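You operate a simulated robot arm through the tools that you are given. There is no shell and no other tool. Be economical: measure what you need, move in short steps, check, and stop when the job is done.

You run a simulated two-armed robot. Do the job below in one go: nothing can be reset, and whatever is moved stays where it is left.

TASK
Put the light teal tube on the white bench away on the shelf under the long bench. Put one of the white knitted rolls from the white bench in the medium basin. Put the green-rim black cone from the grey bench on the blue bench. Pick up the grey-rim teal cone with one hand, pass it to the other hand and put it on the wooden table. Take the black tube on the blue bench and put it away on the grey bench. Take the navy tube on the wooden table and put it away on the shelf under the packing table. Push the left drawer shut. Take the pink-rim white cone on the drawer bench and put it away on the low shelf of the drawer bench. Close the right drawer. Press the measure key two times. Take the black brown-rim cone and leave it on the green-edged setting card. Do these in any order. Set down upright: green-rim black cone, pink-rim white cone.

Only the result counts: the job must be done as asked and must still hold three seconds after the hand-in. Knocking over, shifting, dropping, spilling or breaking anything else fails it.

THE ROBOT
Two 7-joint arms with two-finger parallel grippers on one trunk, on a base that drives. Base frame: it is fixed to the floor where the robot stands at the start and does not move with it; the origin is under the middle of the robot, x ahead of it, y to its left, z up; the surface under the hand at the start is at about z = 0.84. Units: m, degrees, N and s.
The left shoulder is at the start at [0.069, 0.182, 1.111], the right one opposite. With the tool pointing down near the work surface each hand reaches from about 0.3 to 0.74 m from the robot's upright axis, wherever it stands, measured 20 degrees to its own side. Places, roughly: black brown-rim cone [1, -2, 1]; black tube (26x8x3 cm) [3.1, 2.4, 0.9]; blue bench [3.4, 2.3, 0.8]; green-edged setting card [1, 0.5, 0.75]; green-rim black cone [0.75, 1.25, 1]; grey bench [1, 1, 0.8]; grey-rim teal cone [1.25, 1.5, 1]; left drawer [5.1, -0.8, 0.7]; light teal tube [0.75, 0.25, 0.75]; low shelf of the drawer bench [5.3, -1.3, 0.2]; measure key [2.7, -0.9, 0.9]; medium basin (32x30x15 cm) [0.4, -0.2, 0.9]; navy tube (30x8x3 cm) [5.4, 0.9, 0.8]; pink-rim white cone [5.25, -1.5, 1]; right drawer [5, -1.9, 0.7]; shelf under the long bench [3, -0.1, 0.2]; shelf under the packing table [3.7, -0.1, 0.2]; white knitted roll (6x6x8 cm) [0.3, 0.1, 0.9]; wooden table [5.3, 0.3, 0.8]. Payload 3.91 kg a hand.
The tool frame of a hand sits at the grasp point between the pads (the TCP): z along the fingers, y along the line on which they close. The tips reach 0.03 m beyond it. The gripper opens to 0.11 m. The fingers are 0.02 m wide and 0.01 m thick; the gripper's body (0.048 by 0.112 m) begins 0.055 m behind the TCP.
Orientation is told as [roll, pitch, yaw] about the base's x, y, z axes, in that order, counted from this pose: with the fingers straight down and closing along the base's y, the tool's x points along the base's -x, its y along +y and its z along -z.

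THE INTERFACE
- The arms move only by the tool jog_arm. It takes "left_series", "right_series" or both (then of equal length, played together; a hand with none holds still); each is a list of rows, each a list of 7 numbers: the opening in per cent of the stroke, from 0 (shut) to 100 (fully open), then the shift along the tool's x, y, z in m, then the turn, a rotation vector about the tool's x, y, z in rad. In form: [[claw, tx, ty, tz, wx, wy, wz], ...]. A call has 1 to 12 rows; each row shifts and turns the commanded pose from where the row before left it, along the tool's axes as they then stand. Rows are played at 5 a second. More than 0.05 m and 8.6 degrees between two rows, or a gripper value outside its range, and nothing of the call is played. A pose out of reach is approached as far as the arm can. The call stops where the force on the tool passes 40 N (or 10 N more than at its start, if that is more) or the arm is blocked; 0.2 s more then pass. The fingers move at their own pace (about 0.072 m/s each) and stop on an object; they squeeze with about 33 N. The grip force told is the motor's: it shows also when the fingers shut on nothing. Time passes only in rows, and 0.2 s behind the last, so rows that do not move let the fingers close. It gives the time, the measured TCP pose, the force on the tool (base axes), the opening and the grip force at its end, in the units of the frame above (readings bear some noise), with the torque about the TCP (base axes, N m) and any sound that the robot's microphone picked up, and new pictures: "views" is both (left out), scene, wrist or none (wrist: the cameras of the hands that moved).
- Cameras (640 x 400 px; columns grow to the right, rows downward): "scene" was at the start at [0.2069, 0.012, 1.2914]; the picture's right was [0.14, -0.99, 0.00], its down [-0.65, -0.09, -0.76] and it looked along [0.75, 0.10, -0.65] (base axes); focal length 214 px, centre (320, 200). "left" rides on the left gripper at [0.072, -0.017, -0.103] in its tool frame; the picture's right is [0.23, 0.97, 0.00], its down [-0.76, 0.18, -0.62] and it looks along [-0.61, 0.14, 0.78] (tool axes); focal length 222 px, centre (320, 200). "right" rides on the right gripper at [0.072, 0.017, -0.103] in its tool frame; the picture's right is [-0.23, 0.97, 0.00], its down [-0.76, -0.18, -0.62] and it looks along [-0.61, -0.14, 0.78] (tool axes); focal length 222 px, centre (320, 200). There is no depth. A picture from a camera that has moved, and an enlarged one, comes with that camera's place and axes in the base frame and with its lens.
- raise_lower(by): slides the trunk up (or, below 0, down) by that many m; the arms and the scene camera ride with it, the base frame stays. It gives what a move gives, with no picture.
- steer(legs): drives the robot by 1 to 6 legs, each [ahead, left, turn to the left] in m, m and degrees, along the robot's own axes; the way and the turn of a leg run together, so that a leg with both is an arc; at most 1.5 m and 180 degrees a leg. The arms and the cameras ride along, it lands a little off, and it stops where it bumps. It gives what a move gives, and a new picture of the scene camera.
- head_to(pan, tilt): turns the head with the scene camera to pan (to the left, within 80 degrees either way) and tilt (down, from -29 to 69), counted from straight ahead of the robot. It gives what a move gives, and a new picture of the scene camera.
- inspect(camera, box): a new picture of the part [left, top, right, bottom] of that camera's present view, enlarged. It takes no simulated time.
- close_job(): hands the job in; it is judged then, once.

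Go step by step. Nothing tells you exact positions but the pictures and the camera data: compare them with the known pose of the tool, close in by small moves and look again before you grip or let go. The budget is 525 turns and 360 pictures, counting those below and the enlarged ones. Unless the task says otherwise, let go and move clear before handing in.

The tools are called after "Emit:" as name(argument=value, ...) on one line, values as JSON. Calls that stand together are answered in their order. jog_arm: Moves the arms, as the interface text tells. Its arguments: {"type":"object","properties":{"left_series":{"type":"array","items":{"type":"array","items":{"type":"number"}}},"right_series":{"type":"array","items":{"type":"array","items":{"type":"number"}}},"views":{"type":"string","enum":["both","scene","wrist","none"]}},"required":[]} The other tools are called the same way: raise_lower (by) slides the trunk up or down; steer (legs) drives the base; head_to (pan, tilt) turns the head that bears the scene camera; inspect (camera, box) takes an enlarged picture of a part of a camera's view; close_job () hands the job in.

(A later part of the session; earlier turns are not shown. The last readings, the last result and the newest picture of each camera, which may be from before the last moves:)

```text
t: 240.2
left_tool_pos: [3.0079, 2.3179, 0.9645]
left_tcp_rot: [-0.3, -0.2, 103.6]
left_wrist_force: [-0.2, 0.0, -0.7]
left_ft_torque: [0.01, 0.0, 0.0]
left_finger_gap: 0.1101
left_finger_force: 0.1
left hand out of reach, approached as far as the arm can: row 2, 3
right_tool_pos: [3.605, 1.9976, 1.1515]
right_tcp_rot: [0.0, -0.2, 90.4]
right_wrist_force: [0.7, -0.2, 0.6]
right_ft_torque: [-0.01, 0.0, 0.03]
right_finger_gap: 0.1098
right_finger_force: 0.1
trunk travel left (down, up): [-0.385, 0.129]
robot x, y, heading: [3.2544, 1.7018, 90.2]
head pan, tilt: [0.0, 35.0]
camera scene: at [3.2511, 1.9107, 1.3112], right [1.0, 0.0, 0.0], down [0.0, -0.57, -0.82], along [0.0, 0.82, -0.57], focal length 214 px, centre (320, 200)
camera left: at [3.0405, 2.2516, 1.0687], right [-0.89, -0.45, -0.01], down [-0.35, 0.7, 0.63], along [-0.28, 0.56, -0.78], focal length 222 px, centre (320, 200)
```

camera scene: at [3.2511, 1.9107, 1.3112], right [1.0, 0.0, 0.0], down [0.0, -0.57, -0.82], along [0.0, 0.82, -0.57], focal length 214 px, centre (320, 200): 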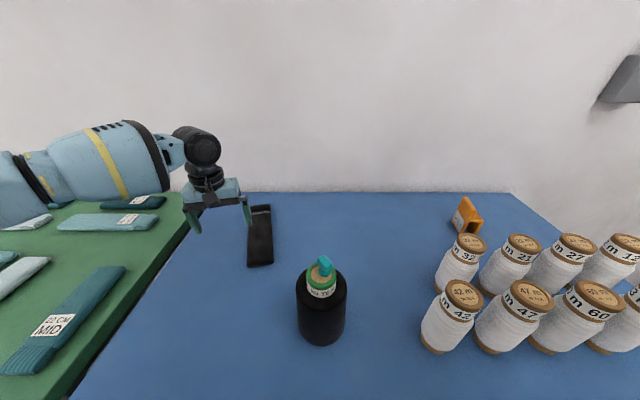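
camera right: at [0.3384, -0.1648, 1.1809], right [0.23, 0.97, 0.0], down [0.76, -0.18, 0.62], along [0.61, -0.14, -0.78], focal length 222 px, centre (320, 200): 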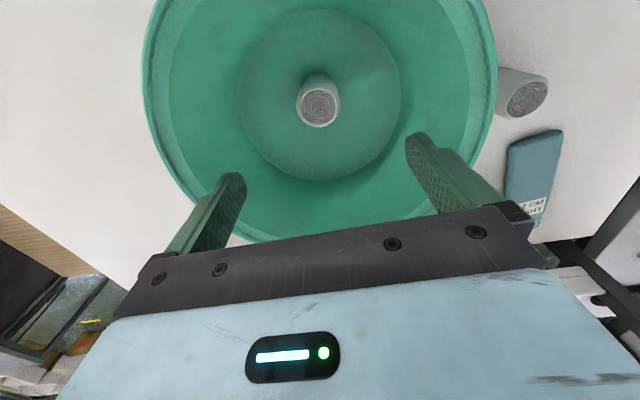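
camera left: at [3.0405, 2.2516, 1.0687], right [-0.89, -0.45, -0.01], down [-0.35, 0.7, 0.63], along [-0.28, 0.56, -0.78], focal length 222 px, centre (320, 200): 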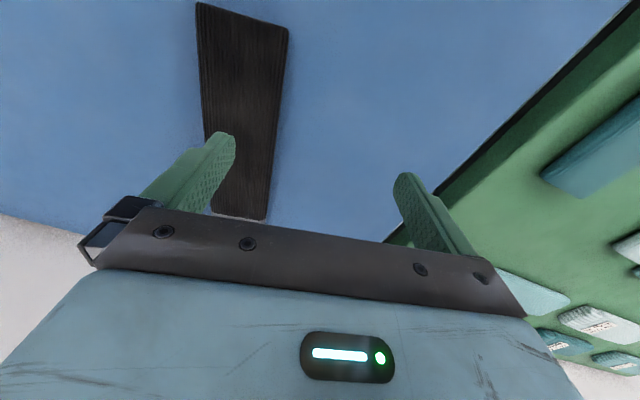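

The arm won't come further inward, so I shift the base 8 cm right instead.

Emit:
steer(legs=[[0.02, -0.09, 0]])

Emit:
jog_arm(left_series=[[100, -0.02, 0, 0, 0, 0, 0], [100, -0.02, 0, 0, 0, 0, 0]])

```text
t: 241.7
left_tool_pos: [3.0953, 2.339, 0.9643]
left_tcp_rot: [-0.2, -0.3, 103.4]
left_wrist_force: [-0.5, 0.1, -0.7]
left_ft_torque: [0.03, 0.05, 0.03]
left_finger_gap: 0.11
left_finger_force: 0.0
right_tool_pos: [3.6928, 2.0176, 1.1513]
right_tcp_rot: [0.0, -0.2, 90.3]
right_wrist_force: [0.2, 1.0, -0.2]
right_ft_torque: [-0.03, -0.02, 0.0]
right_finger_gap: 0.1101
right_finger_force: 0.0
trunk travel left (down, up): [-0.385, 0.129]
robot x, y, heading: [3.337, 1.7248, 90.1]
head pan, tilt: [0.0, 35.0]
camera scene: at [3.3394, 1.9313, 1.3111], right [1.0, 0.0, 0.0], down [0.0, -0.57, -0.82], along [0.0, 0.82, -0.57], focal length 214 px, centre (320, 200)
```

scene: 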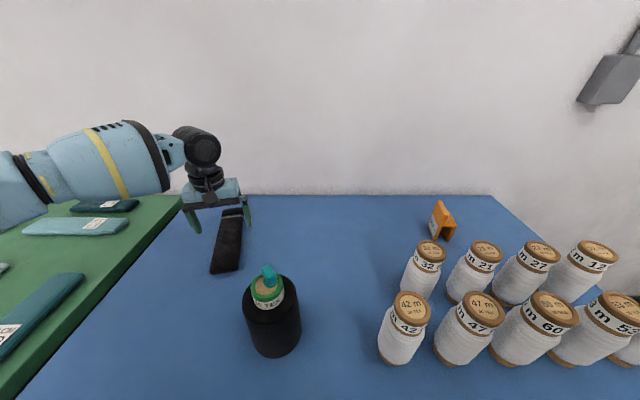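

```text
t: 242.3
left_tool_pos: [3.0862, 2.3475, 0.9643]
left_tcp_rot: [-0.1, 0.0, 103.4]
left_wrist_force: [-0.1, -0.3, 0.7]
left_ft_torque: [-0.02, 0.01, -0.03]
left_finger_gap: 0.1099
left_finger_force: 0.1
left hand out of reach, approached as far as the arm can: row 1, 2
right_tool_pos: [3.6939, 2.0182, 1.1509]
right_tcp_rot: [0.0, -0.1, 90.4]
right_wrist_force: [0.3, -1.1, 0.6]
right_ft_torque: [0.0, 0.0, 0.0]
right_finger_gap: 0.1101
right_finger_force: 0.0
trunk travel left (down, up): [-0.385, 0.129]
robot x, y, heading: [3.3414, 1.7232, 90.2]
head pan, tilt: [0.0, 35.0]
camera scene: at [3.3395, 1.931, 1.3112], right [1.0, 0.0, 0.0], down [0.0, -0.57, -0.82], along [0.0, 0.82, -0.57], focal length 214 px, centre (320, 200)
camera left: at [3.1191, 2.2807, 1.0686], right [-0.89, -0.45, -0.01], down [-0.35, 0.7, 0.63], along [-0.28, 0.56, -0.78], focal length 222 px, centre (320, 200)
```

scene: 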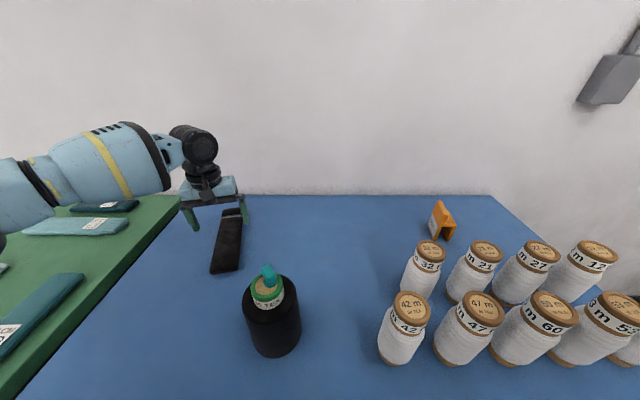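
left: 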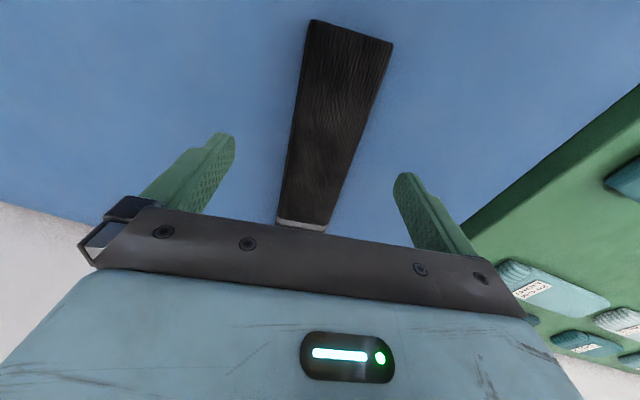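

The tube sits nicely between the fingers. I descend to it.

Emit:
jog_arm(left_series=[[100, 0, 0, 0.04, 0, 0, 0], [100, 0, 0, 0.03, 0, 0, 0], [100, 0, 0, 0.016, 0, 0, 0]], views="wrist")

```text
t: 243.1
left_tool_pos: [3.0864, 2.3458, 0.8755]
left_tcp_rot: [-0.3, -0.2, 103.5]
left_wrist_force: [-0.3, 0.9, -0.7]
left_ft_torque: [0.03, -0.03, 0.0]
left_finger_gap: 0.1099
left_finger_force: 0.1
right_tool_pos: [3.6928, 2.0176, 1.152]
right_tcp_rot: [0.0, -0.2, 90.5]
right_wrist_force: [0.0, 0.2, 0.4]
right_ft_torque: [0.02, -0.01, 0.02]
right_finger_gap: 0.1098
right_finger_force: 0.1
trunk travel left (down, up): [-0.385, 0.129]
robot x, y, heading: [3.3401, 1.728, 90.2]
head pan, tilt: [0.0, 35.0]
camera left: at [3.119, 2.2802, 0.9789], right [-0.89, -0.45, -0.01], down [-0.35, 0.7, 0.62], along [-0.28, 0.56, -0.78], focal length 222 px, centre (320, 200)
```

left: 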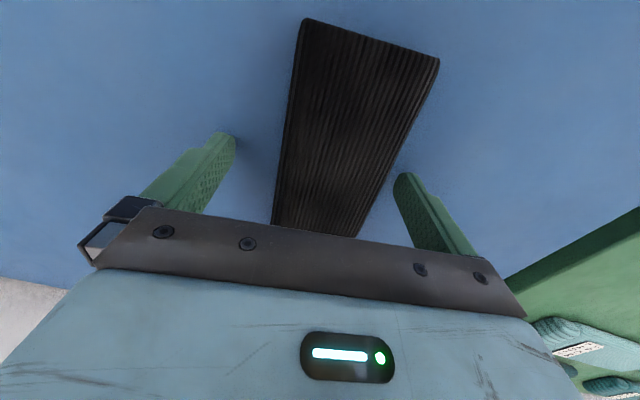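

Emit:
jog_arm(left_series=[[0, 0, 0, 0, 0, 0, 0], [0, 0, 0, 0, 0, 0, 0], [0, 0, 0, 0, 0, 0, 0], [0, 0, 0, -0.03, 0, 0, 0], [0, 0, 0, -0.04, 0, 0, 0], [0, 0, 0, -0.04, 0, 0, 0]])

```text
t: 244.5
left_tool_pos: [3.0853, 2.3427, 0.9875]
left_tcp_rot: [-0.2, -0.2, 103.5]
left_wrist_force: [-1.2, -1.5, -1.6]
left_ft_torque: [0.01, 0.01, -0.02]
left_finger_gap: 0.0686
left_finger_force: 33.2
right_tool_pos: [3.6936, 2.0178, 1.1509]
right_tcp_rot: [0.0, -0.2, 90.4]
right_wrist_force: [0.5, 0.0, -0.9]
right_ft_torque: [0.03, 0.01, 0.0]
right_finger_gap: 0.1099
right_finger_force: 0.1
trunk travel left (down, up): [-0.385, 0.129]
robot x, y, heading: [3.3362, 1.7203, 90.2]
head pan, tilt: [0.0, 35.0]
camera scene: at [3.3394, 1.9307, 1.3112], right [1.0, 0.0, 0.0], down [0.0, -0.57, -0.82], along [0.0, 0.82, -0.57], focal length 214 px, centre (320, 200)
camera left: at [3.1186, 2.2771, 1.0914], right [-0.89, -0.45, 0.0], down [-0.35, 0.7, 0.63], along [-0.28, 0.56, -0.78], focal length 222 px, centre (320, 200)
```

scene: 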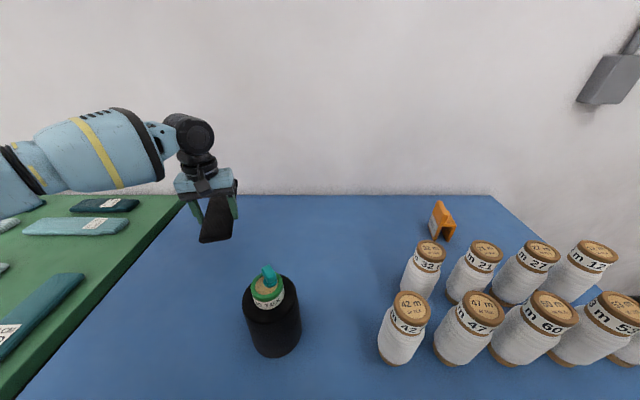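
left: 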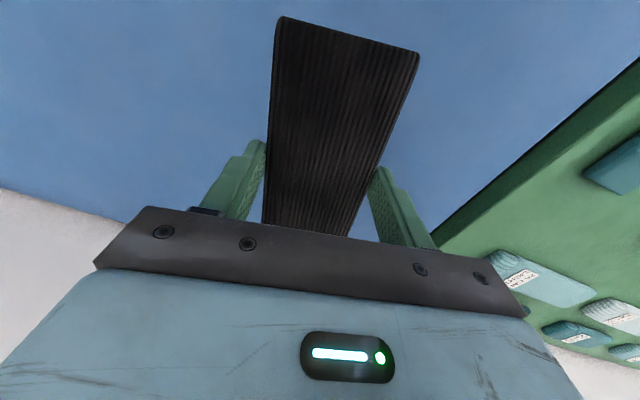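

The black tube is held. I raise it and drive back to the rear side of the grey bench to find a free spot.

Emit:
jog_arm(left_series=[[0, 0.04, 0, -0.03, 0, 0, 0], [0, 0.04, 0, -0.03, 0, 0, 0], [0, 0.03, 0, -0.03, 0, 0, 0]], views="none")

Emit:
steer(legs=[[-0.4, 0, 0], [0, 1.25, 0], [0, 0, 90]])

Emit:
head_to(pan=0, tilt=30)

```text
t: 245.3
left_tool_pos: [3.1095, 2.2384, 1.0783]
left_tcp_rot: [-0.3, -0.3, 103.6]
left_wrist_force: [0.8, -1.3, -0.4]
left_ft_torque: [0.04, 0.02, 0.0]
left_finger_gap: 0.0687
left_finger_force: 32.9
right_tool_pos: [3.6932, 2.0159, 1.152]
right_tcp_rot: [0.0, -0.1, 90.4]
right_wrist_force: [0.6, 0.3, 0.2]
right_ft_torque: [-0.01, 0.0, 0.01]
right_finger_gap: 0.1102
right_finger_force: 0.1
trunk travel left (down, up): [-0.385, 0.129]
robot x, y, heading: [3.3404, 1.7251, 90.1]
head pan, tilt: [0.0, 35.0]
```

```text
t: 262.2
left_tool_pos: [1.5994, 1.0877, 1.0783]
left_tcp_rot: [-0.2, -0.2, -166.4]
left_wrist_force: [0.3, -0.7, -0.7]
left_ft_torque: [0.01, 0.01, 0.05]
left_finger_gap: 0.0686
left_finger_force: 33.3
right_tool_pos: [1.8197, 1.6702, 1.1524]
right_tcp_rot: [0.0, -0.1, -179.4]
right_wrist_force: [-1.1, -0.2, -0.6]
right_ft_torque: [0.0, -0.01, 0.02]
right_finger_gap: 0.1099
right_finger_force: 0.0
trunk travel left (down, up): [-0.385, 0.129]
robot x, y, heading: [2.1133, 1.3175, -179.5]
head pan, tilt: [0.0, 35.0]
camera scene: at [1.9074, 1.318, 1.3112], right [-0.01, 1.0, 0.0], down [0.57, 0.0, -0.82], along [-0.82, -0.01, -0.57], focal length 214 px, centre (320, 200)
```

scene: 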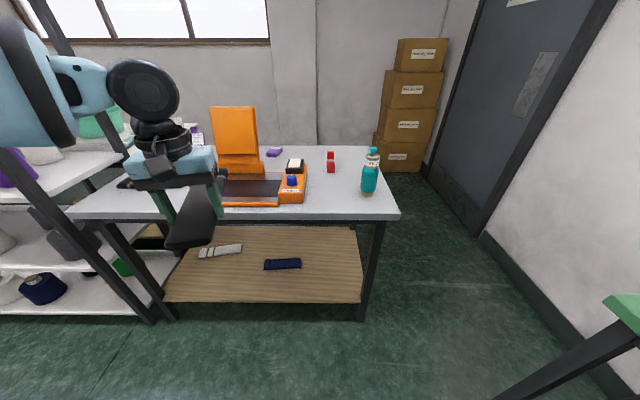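

```text
t: 262.9
left_tool_pos: [1.5994, 1.0863, 1.0775]
left_tcp_rot: [-0.2, -0.2, -166.3]
left_wrist_force: [0.4, 1.0, 0.0]
left_ft_torque: [-0.03, -0.01, -0.03]
left_finger_gap: 0.0684
left_finger_force: 33.6
right_tool_pos: [1.8196, 1.6707, 1.1516]
right_tcp_rot: [-0.1, -0.1, -179.4]
right_wrist_force: [0.3, 0.3, -0.5]
right_ft_torque: [-0.01, -0.02, 0.0]
right_finger_gap: 0.1101
right_finger_force: 0.0
trunk travel left (down, up): [-0.385, 0.129]
robot x, y, heading: [2.1174, 1.3154, -179.5]
head pan, tilt: [0.0, 30.0]
camera scene: at [1.905, 1.318, 1.3189], right [-0.01, 1.0, 0.0], down [0.5, 0.0, -0.87], along [-0.87, -0.01, -0.5], focal length 214 px, centre (320, 200)
```

scene: 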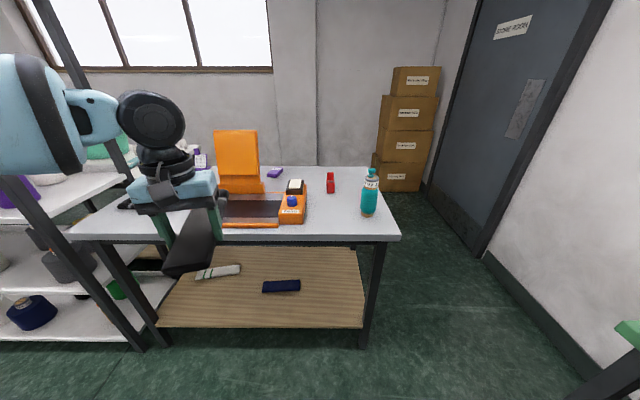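

There's a free strip between the orange device (y≤1.255) and the teal cone (y≥1.48), at the rear edge. I drive up so the left hand is over it and straighten the tube.

Emit:
steer(legs=[[0.3, -0.31, -0.5]])

Emit:
jog_arm(left_series=[[0, 0, 0, 0, 0, 0, 0.105], [0, 0, 0, 0, 0, 0, 0.105], [0, 0, 0, 0, 0, 0, 0.105]])

```text
t: 266.2
left_tool_pos: [1.3036, 1.3931, 1.0784]
left_tcp_rot: [-0.2, -0.2, -166.1]
left_wrist_force: [-0.2, 0.2, -0.6]
left_ft_torque: [0.02, -0.01, -0.03]
left_finger_gap: 0.0685
left_finger_force: 32.9
right_tool_pos: [1.5211, 1.9775, 1.1527]
right_tcp_rot: [0.1, 0.0, -179.2]
right_wrist_force: [0.2, -0.6, 0.2]
right_ft_torque: [0.0, -0.01, 0.0]
right_finger_gap: 0.11
right_finger_force: 0.1
trunk travel left (down, up): [-0.385, 0.129]
robot x, y, heading: [1.8179, 1.6265, -179.4]
head pan, tilt: [0.0, 30.0]
camera scene: at [1.6075, 1.6249, 1.3189], right [-0.01, 1.0, 0.0], down [0.5, 0.0, -0.87], along [-0.87, -0.01, -0.5], focal length 214 px, centre (320, 200)
```

scene: 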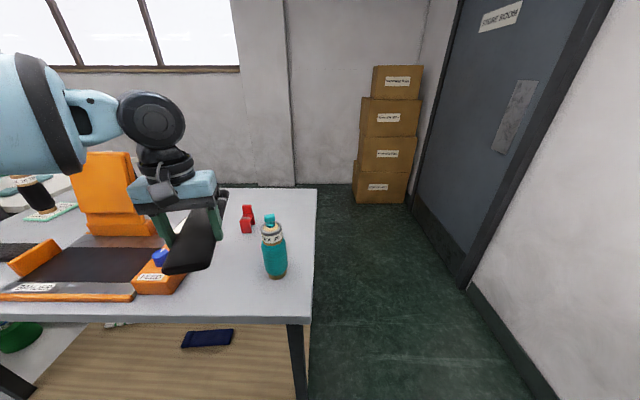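

```text
t: 267.0
left_tool_pos: [1.3034, 1.3928, 1.0796]
left_tcp_rot: [-0.2, -0.5, 175.8]
left_wrist_force: [0.7, -0.6, -0.5]
left_ft_torque: [0.02, 0.0, 0.02]
left_finger_gap: 0.0687
left_finger_force: 32.4
right_tool_pos: [1.5217, 1.9768, 1.1526]
right_tcp_rot: [0.0, -0.1, -179.3]
right_wrist_force: [-0.2, 0.2, 0.2]
right_ft_torque: [0.01, 0.0, -0.02]
right_finger_gap: 0.1097
right_finger_force: 0.1
trunk travel left (down, up): [-0.385, 0.129]
robot x, y, heading: [1.8181, 1.6238, -179.4]
head pan, tilt: [0.0, 30.0]
camera scene: at [1.6077, 1.6248, 1.319], right [-0.01, 1.0, 0.0], down [0.5, 0.0, -0.87], along [-0.87, -0.01, -0.5], focal length 214 px, centre (320, 200)
camera left: at [1.3771, 1.4049, 1.1823], right [0.15, -0.99, 0.0], down [-0.77, -0.12, 0.63], along [-0.62, -0.09, -0.78], focal length 222 px, centre (320, 200)
```

scene: 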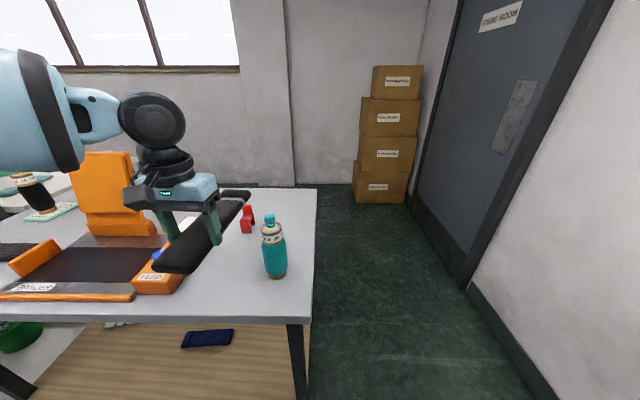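
left: 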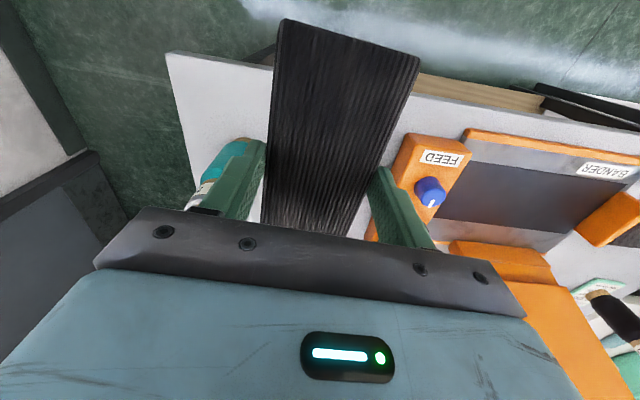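

Tube is aligned with x. I shift it over the strip and lower to just above the bench.

Emit:
jog_arm(left_series=[[0, -0.024, 0.016, 0, 0, 0, 0], [0, -0.024, 0.016, 0, 0, 0, 0], [0, 0, 0, 0.04, 0, 0, 0], [0, 0, 0, 0.04, 0, 0, 0], [0, 0, 0, 0.04, 0, 0, 0]])

```text
t: 268.2
left_tool_pos: [1.2524, 1.3635, 0.9583]
left_tcp_rot: [-0.2, -0.3, 175.9]
left_wrist_force: [1.6, -0.2, -0.8]
left_ft_torque: [-0.03, -0.01, 0.01]
left_finger_gap: 0.0685
left_finger_force: 33.0
right_tool_pos: [1.5205, 1.9771, 1.15]
right_tcp_rot: [-0.1, -0.1, -179.3]
right_wrist_force: [-0.6, -0.8, 1.4]
right_ft_torque: [0.01, -0.03, -0.02]
right_finger_gap: 0.11
right_finger_force: 0.1
trunk travel left (down, up): [-0.385, 0.129]
robot x, y, heading: [1.82, 1.6275, -179.4]
head pan, tilt: [0.0, 30.0]
camera scene: at [1.6071, 1.6246, 1.3189], right [-0.01, 1.0, 0.0], down [0.5, 0.01, -0.87], along [-0.87, -0.01, -0.5], focal length 214 px, centre (320, 200)
camera left: at [1.3259, 1.3751, 1.0616], right [0.16, -0.99, 0.0], down [-0.77, -0.12, 0.63], along [-0.62, -0.09, -0.78], focal length 222 px, centre (320, 200)
```

scene: 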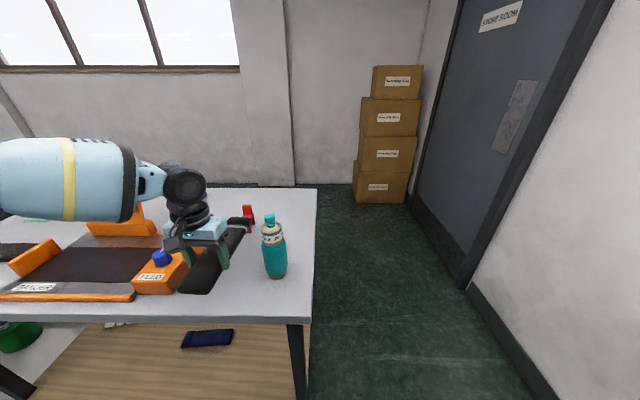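
left: 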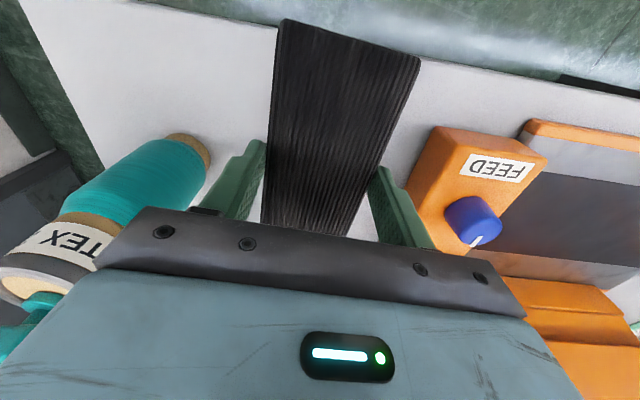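

Emit:
jog_arm(left_series=[[0, 0, 0, 0.04, 0, 0, 0], [0, 0, 0, 0.03, 0, 0, 0], [0, 0, 0, 0.009, 0, 0, 0], [0, 0, 0, 0, 0, 0, 0]], views="scene")

```text
t: 269.2
left_tool_pos: [1.2529, 1.3627, 0.8789]
left_tcp_rot: [-0.2, -0.3, 175.8]
left_wrist_force: [0.7, 0.3, 0.3]
left_ft_torque: [-0.05, -0.03, 0.02]
left_finger_gap: 0.0686
left_finger_force: 33.1
right_tool_pos: [1.5218, 1.9778, 1.1524]
right_tcp_rot: [0.0, -0.1, -179.2]
right_wrist_force: [-0.3, -0.1, 0.6]
right_ft_torque: [0.02, -0.01, 0.0]
right_finger_gap: 0.1101
right_finger_force: 0.1
trunk travel left (down, up): [-0.385, 0.129]
robot x, y, heading: [1.82, 1.6288, -179.6]
head pan, tilt: [0.0, 30.0]
camera scene: at [1.6077, 1.6248, 1.319], right [-0.01, 1.0, 0.0], down [0.5, 0.01, -0.87], along [-0.87, -0.01, -0.5], focal length 214 px, centre (320, 200)
```

scene: 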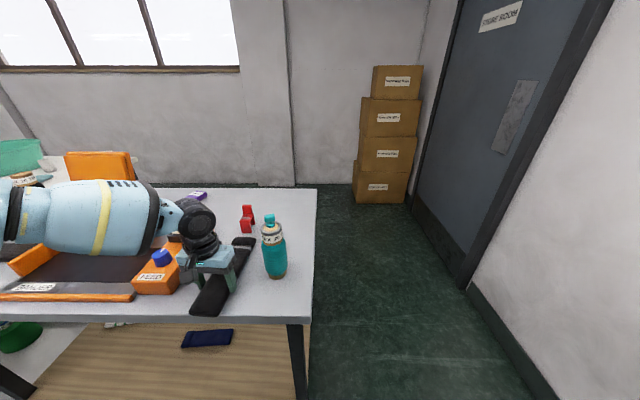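

Emit:
jog_arm(left_series=[[0, 0, 0, 0.003, 0, 0, 0], [40, 0, 0, 0, 0, 0, 0], [100, 0, 0, 0, 0, 0, 0], [100, 0, 0, 0, 0, 0, 0], [100, 0, 0, -0.03, 0, 0, 0], [100, 0, 0, -0.04, 0, 0, 0], [100, 0, 0, -0.04, 0, 0, 0], [100, 0, 0, -0.04, 0, 0, 0]])

```text
t: 271.0
left_tool_pos: [1.2519, 1.3655, 1.0267]
left_tcp_rot: [-0.2, -0.3, 175.8]
left_wrist_force: [-0.6, -0.5, -0.3]
left_ft_torque: [-0.02, 0.02, -0.02]
left_finger_gap: 0.1097
left_finger_force: 0.3
right_tool_pos: [1.5209, 1.9789, 1.1508]
right_tcp_rot: [0.0, -0.2, -179.2]
right_wrist_force: [0.6, 0.4, 0.2]
right_ft_torque: [-0.03, -0.02, 0.02]
right_finger_gap: 0.1101
right_finger_force: 0.1
trunk travel left (down, up): [-0.385, 0.129]
robot x, y, heading: [1.8184, 1.6243, -179.5]
head pan, tilt: [0.0, 30.0]
camera scene: at [1.6083, 1.6251, 1.3191], right [-0.01, 1.0, 0.0], down [0.5, 0.0, -0.87], along [-0.87, -0.01, -0.5], focal length 214 px, centre (320, 200)
camera left: at [1.3261, 1.3778, 1.1311], right [0.16, -0.99, 0.0], down [-0.77, -0.12, 0.63], along [-0.62, -0.09, -0.78], focal length 222 px, centre (320, 200)
```

scene: 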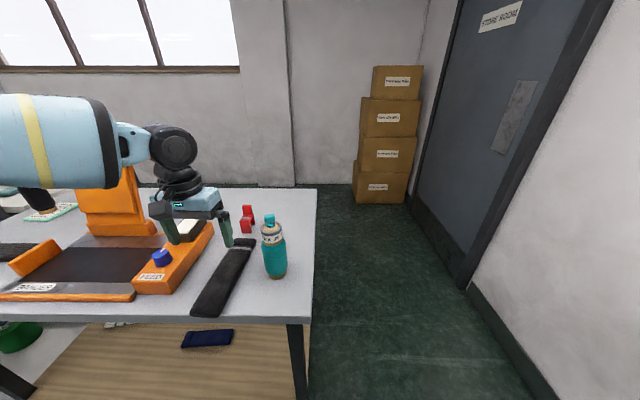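
left: 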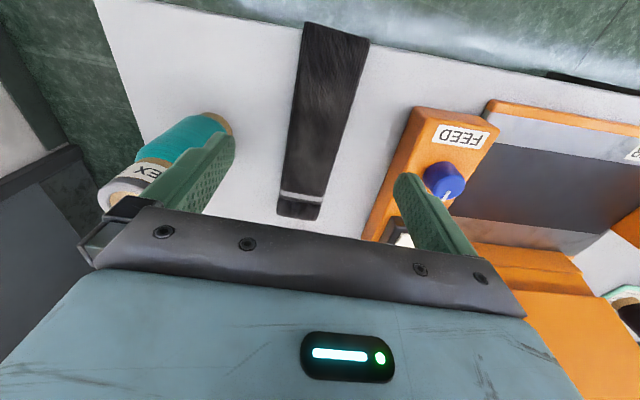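

The black tube is put away on the grey bench. Next is the grey-rim teal cone: I retract the left hand and shift the base so the right hand can take it.

Emit:
jog_arm(left_series=[[100, 0.02, 0, -0.04, 0, 0, 0], [100, 0.03, 0, -0.04, 0, 0, 0], [100, 0.04, 0, -0.03, 0, 0, 0], [100, 0.04, 0, -0.03, 0, 0, 0], [100, 0.04, 0, -0.02, 0, 0, 0]], views="none")

Emit:
steer(legs=[[0, 0.38, -0.5]])

Emit:
inspect(camera="scene", box=[320, 140, 480, 300])

```text
t: 272.2
left_tool_pos: [1.4265, 1.3511, 1.1844]
left_tcp_rot: [-0.3, -0.3, 175.9]
left_wrist_force: [0.3, 0.4, -0.7]
left_ft_torque: [0.0, 0.01, 0.0]
left_finger_gap: 0.1099
left_finger_force: 0.1
right_tool_pos: [1.5226, 1.9775, 1.1526]
right_tcp_rot: [-0.1, -0.2, -179.2]
right_wrist_force: [0.7, 0.9, 1.0]
right_ft_torque: [0.01, 0.0, -0.01]
right_finger_gap: 0.11
right_finger_force: 0.1
trunk travel left (down, up): [-0.385, 0.129]
robot x, y, heading: [1.8193, 1.6243, -179.6]
head pan, tilt: [0.0, 30.0]
```

```text
t: 276.0
left_tool_pos: [1.423, 0.9807, 1.1847]
left_tcp_rot: [-0.3, -0.4, 175.3]
left_wrist_force: [-0.7, -0.1, 0.3]
left_ft_torque: [-0.03, 0.0, 0.0]
left_finger_gap: 0.11
left_finger_force: 0.0
right_tool_pos: [1.5266, 1.6057, 1.1504]
right_tcp_rot: [0.0, -0.1, -179.8]
right_wrist_force: [-0.1, -0.3, 0.5]
right_ft_torque: [-0.03, -0.02, -0.01]
right_finger_gap: 0.1102
right_finger_force: 0.0
trunk travel left (down, up): [-0.385, 0.129]
robot x, y, heading: [1.821, 1.2492, 179.7]
head pan, tilt: [0.0, 30.0]
camera scene: at [1.6094, 1.2519, 1.3189], right [0.0, 1.0, 0.0], down [0.5, 0.0, -0.87], along [-0.87, 0.0, -0.5], focal length 214 px, centre (320, 200)
```

scene: 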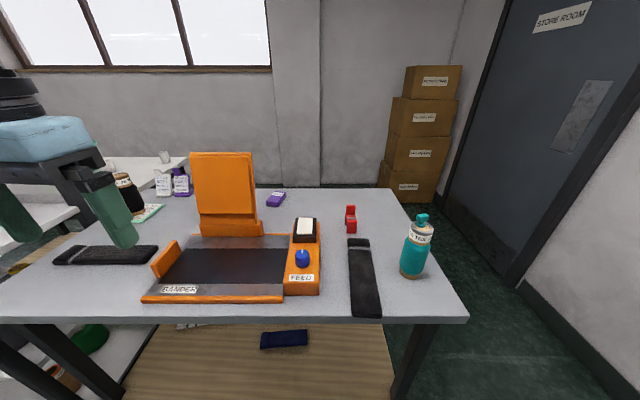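

```text
2.50 times, centred on (400, 220) of scene
camera zoom: at [1.6094, 1.2519, 1.3189], right [0.0, 1.0, 0.0], down [0.5, 0.0, -0.87], along [-0.87, 0.0, -0.5], focal length 536 px, centre (120, 150)
```

zoom: 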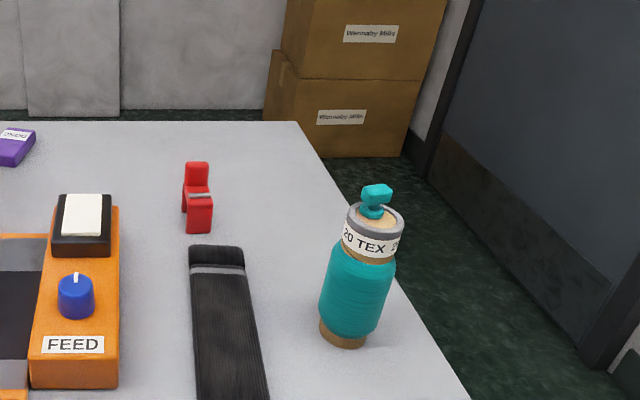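

The teal cone stands at about [1.19, 1.50], top ~1.0, plug ~1.035. For the handover I test how far the left hand can come inward now.

Emit:
jog_arm(left_series=[[100, 0, -0.04, 0, 0, 0, 0], [100, 0, -0.04, 0, 0, 0, 0], [100, 0, -0.04, 0, 0, 0, 0], [100, 0, -0.04, 0, 0, 0, 0], [100, 0, -0.04, 0, 0, 0, 0]], views="none")

```text
t: 277.2
left_tool_pos: [1.4378, 1.1295, 1.1854]
left_tcp_rot: [-0.2, -0.3, 175.4]
left_wrist_force: [0.3, -0.2, 0.9]
left_ft_torque: [-0.02, 0.02, -0.03]
left_finger_gap: 0.1101
left_finger_force: 0.0
left hand out of reach, approached as far as the arm can: row 4, 5
right_tool_pos: [1.5271, 1.6054, 1.1515]
right_tcp_rot: [0.0, -0.2, -179.8]
right_wrist_force: [0.0, -0.2, 0.2]
right_ft_torque: [0.01, 0.01, -0.03]
right_finger_gap: 0.1101
right_finger_force: 0.1
trunk travel left (down, up): [-0.385, 0.129]
robot x, y, heading: [1.8211, 1.2539, 180.1]
head pan, tilt: [0.0, 30.0]
```

The left hand can reach rel. y≈0.12. I'll pick the cone with the left hand from above, then take it with the right hand pitched from behind. Reposition so the cone is on the left hand's side.

Emit:
steer(legs=[[0.08, -0.365, 0], [0, 0, -12]])

Emit:
jog_arm(left_series=[[100, -0.04, 0.015, 0, 0, 0, 0], [100, -0.04, 0.015, 0, 0, 0, 0], [100, -0.03, 0.015, 0, 0, 0, 0]])

```text
t: 281.8
left_tool_pos: [1.3397, 1.5752, 1.1844]
left_tcp_rot: [-0.2, -0.3, 163.6]
left_wrist_force: [0.0, 0.2, -0.1]
left_ft_torque: [-0.01, 0.02, -0.02]
left_finger_gap: 0.11
left_finger_force: 0.1
right_tool_pos: [1.5247, 2.0231, 1.1507]
right_tcp_rot: [0.0, -0.1, 168.5]
right_wrist_force: [-1.3, -0.4, -0.9]
right_ft_torque: [0.01, 0.01, -0.01]
right_finger_gap: 0.1099
right_finger_force: 0.0
trunk travel left (down, up): [-0.385, 0.129]
robot x, y, heading: [1.7411, 1.6186, 168.0]
head pan, tilt: [0.0, 30.0]
camera scene: at [1.534, 1.6599, 1.319], right [0.2, 0.98, 0.0], down [0.49, -0.1, -0.87], along [-0.85, 0.18, -0.5], focal length 214 px, centre (320, 200)
```

scene: 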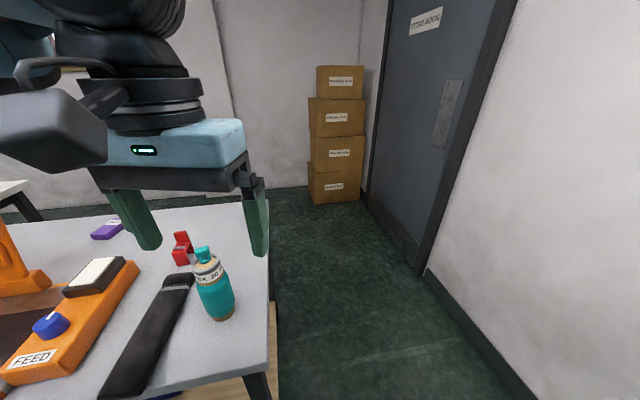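

```text
t: 282.6
left_tool_pos: [1.2154, 1.5365, 1.1855]
left_tcp_rot: [-0.3, -0.3, 163.7]
left_wrist_force: [-1.2, -0.1, 0.7]
left_ft_torque: [-0.01, -0.01, -0.01]
left_finger_gap: 0.1098
left_finger_force: 0.0
left hand out of reach, approached as far as the arm can: row 1, 2, 3
right_tool_pos: [1.5241, 2.0223, 1.1509]
right_tcp_rot: [-0.1, -0.1, 168.5]
right_wrist_force: [0.9, -0.5, 0.2]
right_ft_torque: [-0.01, 0.01, 0.01]
right_finger_gap: 0.1098
right_finger_force: 0.1
trunk travel left (down, up): [-0.385, 0.129]
robot x, y, heading: [1.7403, 1.6195, 167.8]
head pan, tilt: [0.0, 30.0]
camera scene: at [1.5334, 1.6594, 1.3189], right [0.2, 0.98, 0.0], down [0.49, -0.1, -0.87], along [-0.85, 0.18, -0.5], focal length 214 px, centre (320, 200)
camera left: at [1.2893, 1.5334, 1.2898], right [-0.06, -1.0, 0.0], down [-0.78, 0.04, 0.63], along [-0.63, 0.04, -0.78], focal length 222 px, centre (320, 200)
```

scene: 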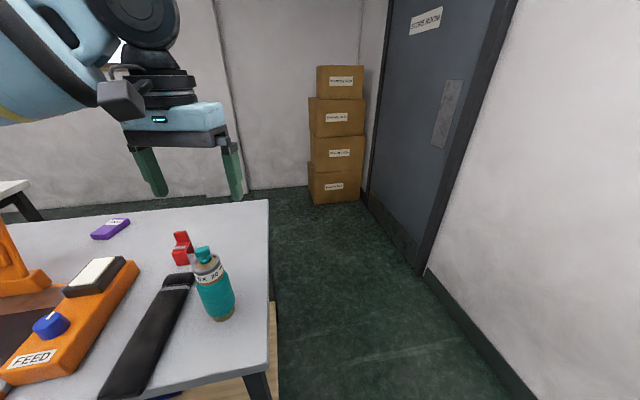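
left: 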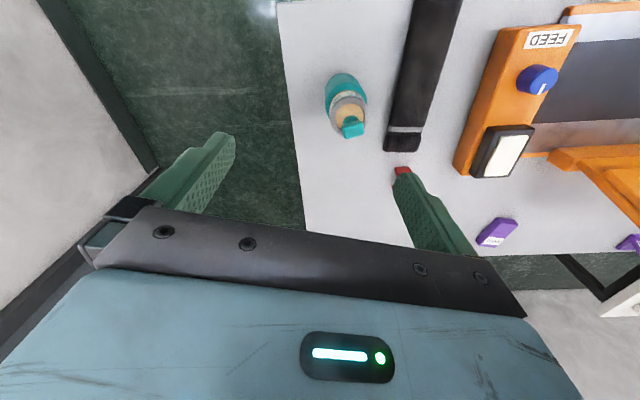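

Cone rim is at about [1.195, 1.502, 1.0]. I align and descend to just above.

Emit:
jog_arm(left_series=[[100, -0.004, 0.019, 0.04, 0, 0, 0], [100, -0.004, 0.019, 0.04, 0, 0, 0], [100, 0, 0, 0.04, 0, 0, 0]])

Emit:
inspect(camera="scene", box=[100, 160, 300, 340])

```text
t: 283.4
left_tool_pos: [1.1986, 1.5027, 1.0665]
left_tcp_rot: [-0.3, -0.4, 163.6]
left_wrist_force: [0.1, -0.5, -0.4]
left_ft_torque: [0.01, 0.01, -0.01]
left_finger_gap: 0.11
left_finger_force: 0.2
right_tool_pos: [1.5248, 2.0232, 1.1513]
right_tcp_rot: [0.0, -0.1, 168.5]
right_wrist_force: [-0.3, 0.1, -0.2]
right_ft_torque: [-0.01, -0.02, 0.02]
right_finger_gap: 0.1099
right_finger_force: 0.0
trunk travel left (down, up): [-0.385, 0.129]
robot x, y, heading: [1.7413, 1.615, 168.3]
head pan, tilt: [0.0, 30.0]
camera scene: at [1.5337, 1.6601, 1.3189], right [0.2, 0.98, 0.0], down [0.49, -0.1, -0.87], along [-0.85, 0.18, -0.5], focal length 214 px, centre (320, 200)
camera left: at [1.2726, 1.4988, 1.1689], right [-0.06, -1.0, -0.01], down [-0.78, 0.04, 0.63], along [-0.63, 0.04, -0.78], focal length 222 px, centre (320, 200)
```

scene: 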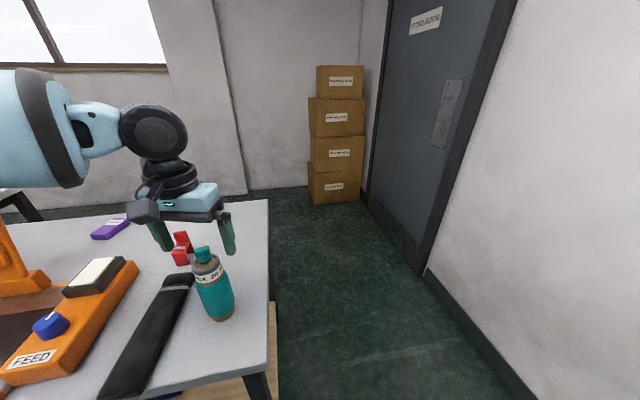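
left: 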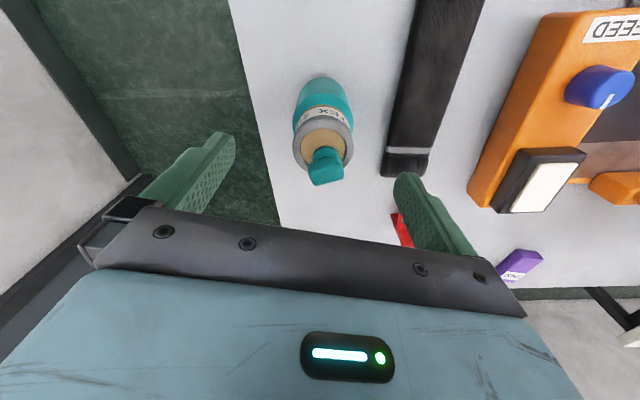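

```text
2.22 times, centred on (200, 250) of scene
camera zoom: at [1.5337, 1.6601, 1.3189], right [0.2, 0.98, 0.0], down [0.49, -0.1, -0.87], along [-0.85, 0.18, -0.5], focal length 477 px, centre (587, 89)
```

zoom: 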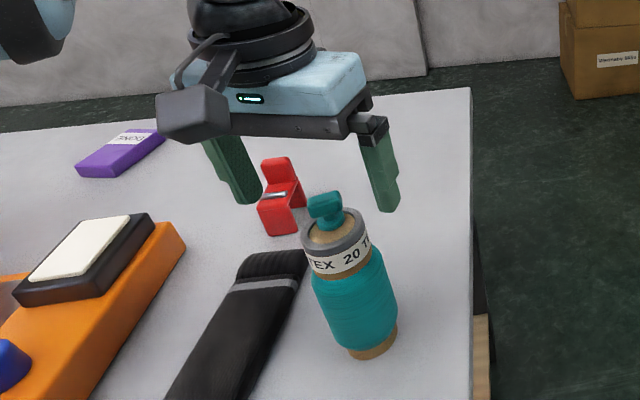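

Emit:
jog_arm(left_series=[[100, -0.011, 0, 0.03, 0, 0, 0], [100, 0, 0, 0.03, 0, 0, 0], [100, 0, 0, 0.024, 0, 0, 0], [0, 0, 0, 0, 0, 0, 0], [0, 0, 0, 0, 0, 0, 0], [0, 0, 0, 0, 0, 0, 0], [0, 0, 0, 0, 0, 0, 0]])

Emit:
inspect(camera="scene", box=[100, 160, 300, 340])

```text
t: 285.0
left_tool_pos: [1.1873, 1.5068, 0.9789]
left_tcp_rot: [-0.1, -0.2, 163.6]
left_wrist_force: [0.4, -0.2, -0.8]
left_ft_torque: [0.01, 0.02, 0.01]
left_finger_gap: 0.0609
left_finger_force: 33.2
right_tool_pos: [1.5245, 2.0223, 1.1521]
right_tcp_rot: [0.0, -0.1, 168.5]
right_wrist_force: [-0.5, -0.6, 0.3]
right_ft_torque: [0.0, -0.03, -0.03]
right_finger_gap: 0.1101
right_finger_force: 0.0
trunk travel left (down, up): [-0.385, 0.129]
robot x, y, heading: [1.7446, 1.6159, 167.8]
head pan, tilt: [0.0, 30.0]
camera scene: at [1.5339, 1.6599, 1.3189], right [0.2, 0.98, 0.0], down [0.49, -0.1, -0.87], along [-0.85, 0.18, -0.5], focal length 214 px, centre (320, 200)
camera left: at [1.262, 1.5033, 1.084], right [-0.06, -1.0, -0.01], down [-0.78, 0.04, 0.63], along [-0.63, 0.04, -0.78], focal length 222 px, centre (320, 200)
```

scene: 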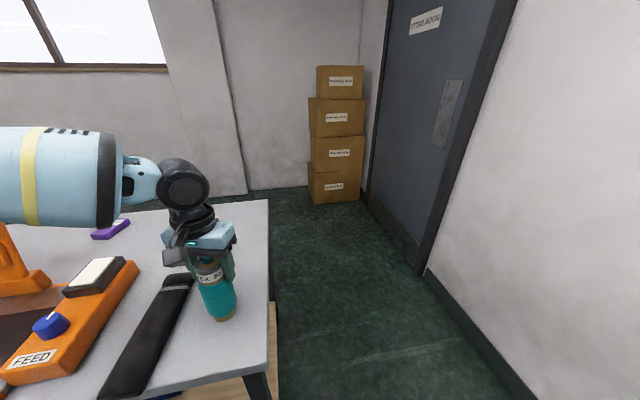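
left: 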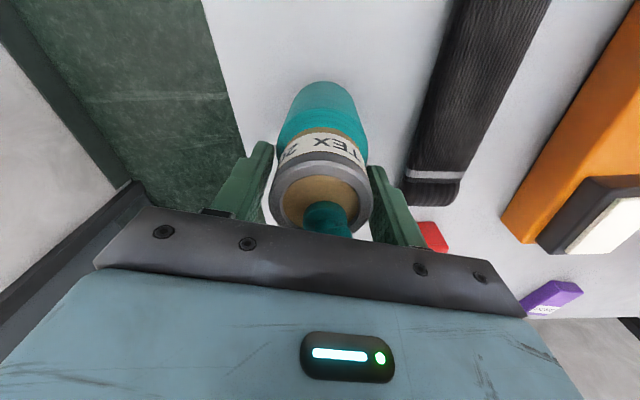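

```text
2.22 times, centred on (200, 250) of scene
camera zoom: at [1.5339, 1.6599, 1.3189], right [0.2, 0.98, 0.0], down [0.49, -0.1, -0.87], along [-0.85, 0.18, -0.5], focal length 477 px, centre (587, 89)
```

zoom: 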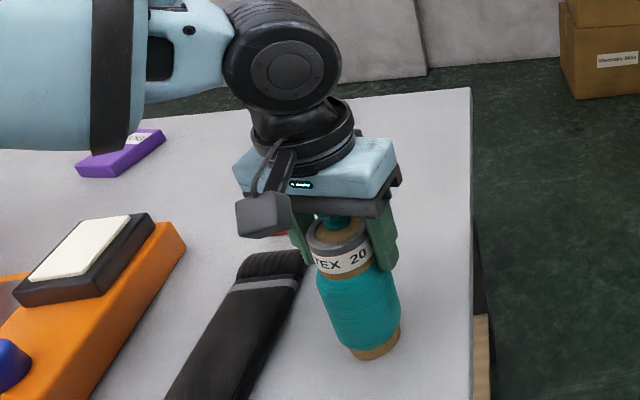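

The teal cone is held by its collar. I lift it, and back the base off from the bench to have room for the handover.

Emit:
jog_arm(left_series=[[0, 0, 0, -0.03, 0, 0, 0], [0, 0, 0, -0.04, 0, 0, 0], [0, 0, 0, -0.04, 0, 0, 0], [0, 0.02, 0, -0.04, 0, 0, 0], [0, 0.04, 0, -0.02, 0, 0, 0]], views="none")

Emit:
steer(legs=[[-0.35, 0.15, 0]])

Emit:
jog_arm(left_series=[[0, 0.02, -0.03, 0, 0, 0, 0], [0, 0.02, -0.03, 0, 0, 0, 0], [0, 0.02, -0.03, 0, 0, 0, 0], [0, 0.0, -0.03, 0, 0, 0, 0]])

```text
t: 286.2
left_tool_pos: [1.2472, 1.4894, 1.1509]
left_tcp_rot: [-0.2, -0.4, 163.7]
left_wrist_force: [-0.4, -0.1, -1.1]
left_ft_torque: [0.0, 0.03, -0.02]
left_finger_gap: 0.0608
left_finger_force: 32.6
right_tool_pos: [1.5247, 2.0219, 1.1514]
right_tcp_rot: [-0.1, -0.1, 168.5]
right_wrist_force: [0.7, -0.2, 1.0]
right_ft_torque: [0.07, 0.02, -0.04]
right_finger_gap: 0.11
right_finger_force: 0.2
trunk travel left (down, up): [-0.385, 0.129]
robot x, y, heading: [1.7415, 1.614, 168.6]
head pan, tilt: [0.0, 30.0]
```

```text
t: 288.6
left_tool_pos: [1.56, 1.2696, 1.1505]
left_tcp_rot: [-0.1, -0.3, 164.0]
left_wrist_force: [0.2, -0.1, -1.1]
left_ft_torque: [0.0, -0.01, -0.02]
left_finger_gap: 0.0606
left_finger_force: 33.3
right_tool_pos: [1.8355, 1.8052, 1.1518]
right_tcp_rot: [0.0, -0.1, 168.9]
right_wrist_force: [-0.5, -0.3, -0.1]
right_ft_torque: [0.0, -0.02, 0.02]
right_finger_gap: 0.1101
right_finger_force: 0.1
trunk travel left (down, up): [-0.385, 0.129]
robot x, y, heading: [2.0595, 1.3999, 168.5]
head pan, tilt: [0.0, 30.0]
camera scene: at [1.8474, 1.4415, 1.319], right [0.2, 0.98, 0.0], down [0.49, -0.1, -0.87], along [-0.85, 0.17, -0.5], focal length 214 px, centre (320, 200)
```

scene: 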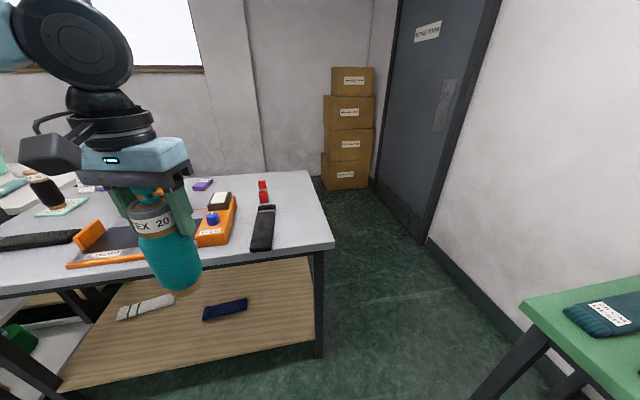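

```text
t: 289.6
left_tool_pos: [1.6432, 1.364, 1.1506]
left_tcp_rot: [-0.4, -0.1, 164.3]
left_wrist_force: [-0.2, 0.2, -0.5]
left_ft_torque: [-0.01, 0.01, 0.03]
left_finger_gap: 0.0605
left_finger_force: 32.6
left hand out of reach, approached as far as the arm can: row 4
right_tool_pos: [1.8327, 1.8049, 1.1512]
right_tcp_rot: [0.1, 0.1, 168.9]
right_wrist_force: [-0.6, -0.6, 0.4]
right_ft_torque: [0.04, -0.04, 0.02]
right_finger_gap: 0.1103
right_finger_force: 0.0
trunk travel left (down, up): [-0.385, 0.129]
robot x, y, heading: [2.0563, 1.4005, 168.7]
head pan, tilt: [0.0, 30.0]
camera scene: at [1.8443, 1.4421, 1.3183], right [0.2, 0.98, 0.0], down [0.49, -0.1, -0.86], along [-0.85, 0.17, -0.5], focal length 214 px, centre (320, 200)
camera left: at [1.7176, 1.3604, 1.2546], right [-0.05, -1.0, -0.01], down [-0.78, 0.03, 0.63], along [-0.62, 0.03, -0.78], focal length 222 px, centre (320, 200)
```

scene: 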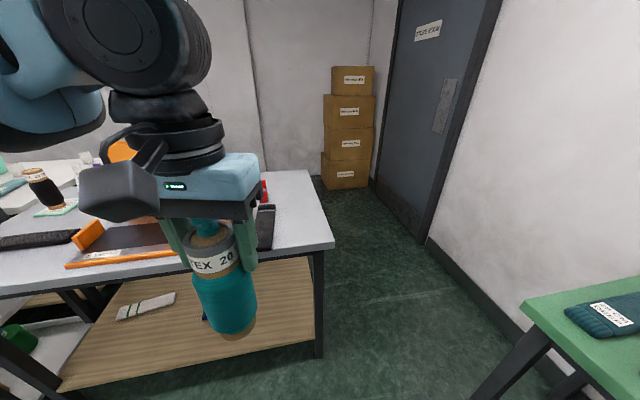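
left: 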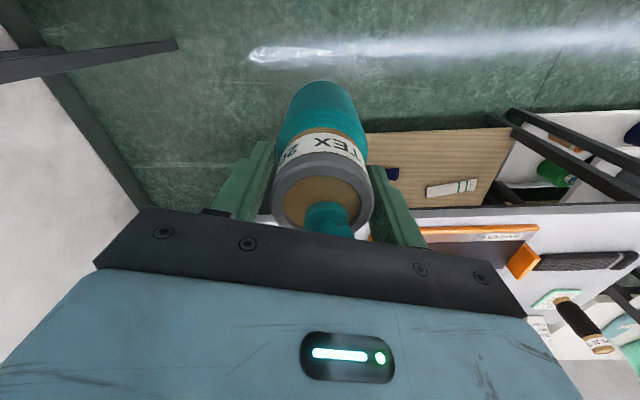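

Left holds the cone at relative (0.40, 0.12), z 1.15. I pre-orient the right hand: yawed 45° left and pitched ~51° forward, to grip the lower body.

Emit:
jog_arm(right_series=[[100, 0, 0, 0, 0, 0, -0.131], [100, 0, 0, 0, 0, 0, -0.131], [100, 0, 0, 0, 0, 0, -0.131], [100, 0, 0, 0, 0, 0, -0.131], [100, 0, 0, 0, 0, 0, -0.131], [100, 0, 0, 0, 0, 0, -0.131], [100, 0, 0, 0, 0, -0.148, 0], [100, 0, 0, 0, 0, -0.148, 0], [100, 0, 0, 0, 0, -0.148, 0], [100, 0, 0, 0, 0, -0.148, 0], [100, 0, 0, 0, 0, -0.148, 0], [100, 0, 0, 0, 0, -0.148, 0]])

```text
t: 292.2
left_tool_pos: [1.6464, 1.3635, 1.1517]
left_tcp_rot: [-0.3, -0.4, 164.1]
left_wrist_force: [-0.9, -1.0, -0.9]
left_ft_torque: [0.04, -0.01, 0.01]
left_finger_gap: 0.0605
left_finger_force: 32.9
right_tool_pos: [1.8406, 1.8046, 1.1512]
right_tcp_rot: [-0.3, -21.2, -146.2]
right_wrist_force: [0.0, -0.4, 0.7]
right_ft_torque: [0.01, 0.0, 0.03]
right_finger_gap: 0.1099
right_finger_force: 0.0
right hand out of reach, approached as far as the arm can: row 9, 10, 11, 12
trunk travel left (down, up): [-0.385, 0.129]
robot x, y, heading: [2.054, 1.3987, 168.4]
head pan, tilt: [0.0, 30.0]
camera scene: at [1.8471, 1.4416, 1.3189], right [0.2, 0.98, 0.0], down [0.49, -0.1, -0.87], along [-0.85, 0.17, -0.5], focal length 214 px, centre (320, 200)
camera right: at [1.9375, 1.8478, 1.2212], right [0.36, -0.93, 0.08], down [-0.5, -0.12, 0.86], along [-0.79, -0.35, -0.51], focal length 222 px, centre (320, 200)
```

scene: 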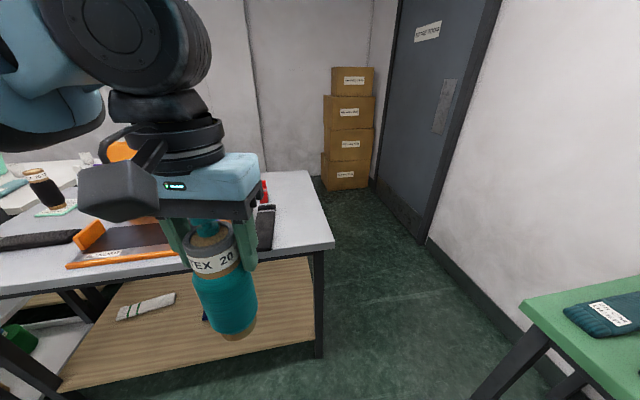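
right: 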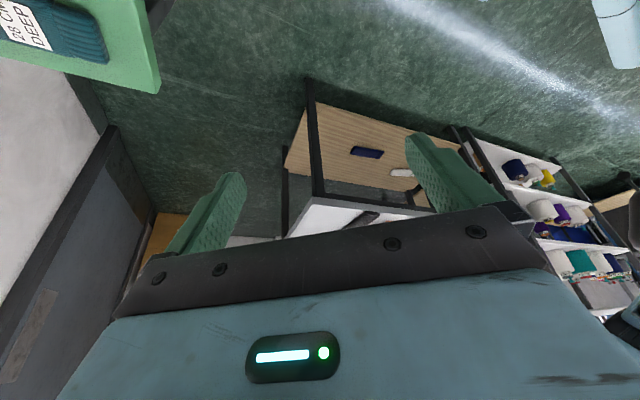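

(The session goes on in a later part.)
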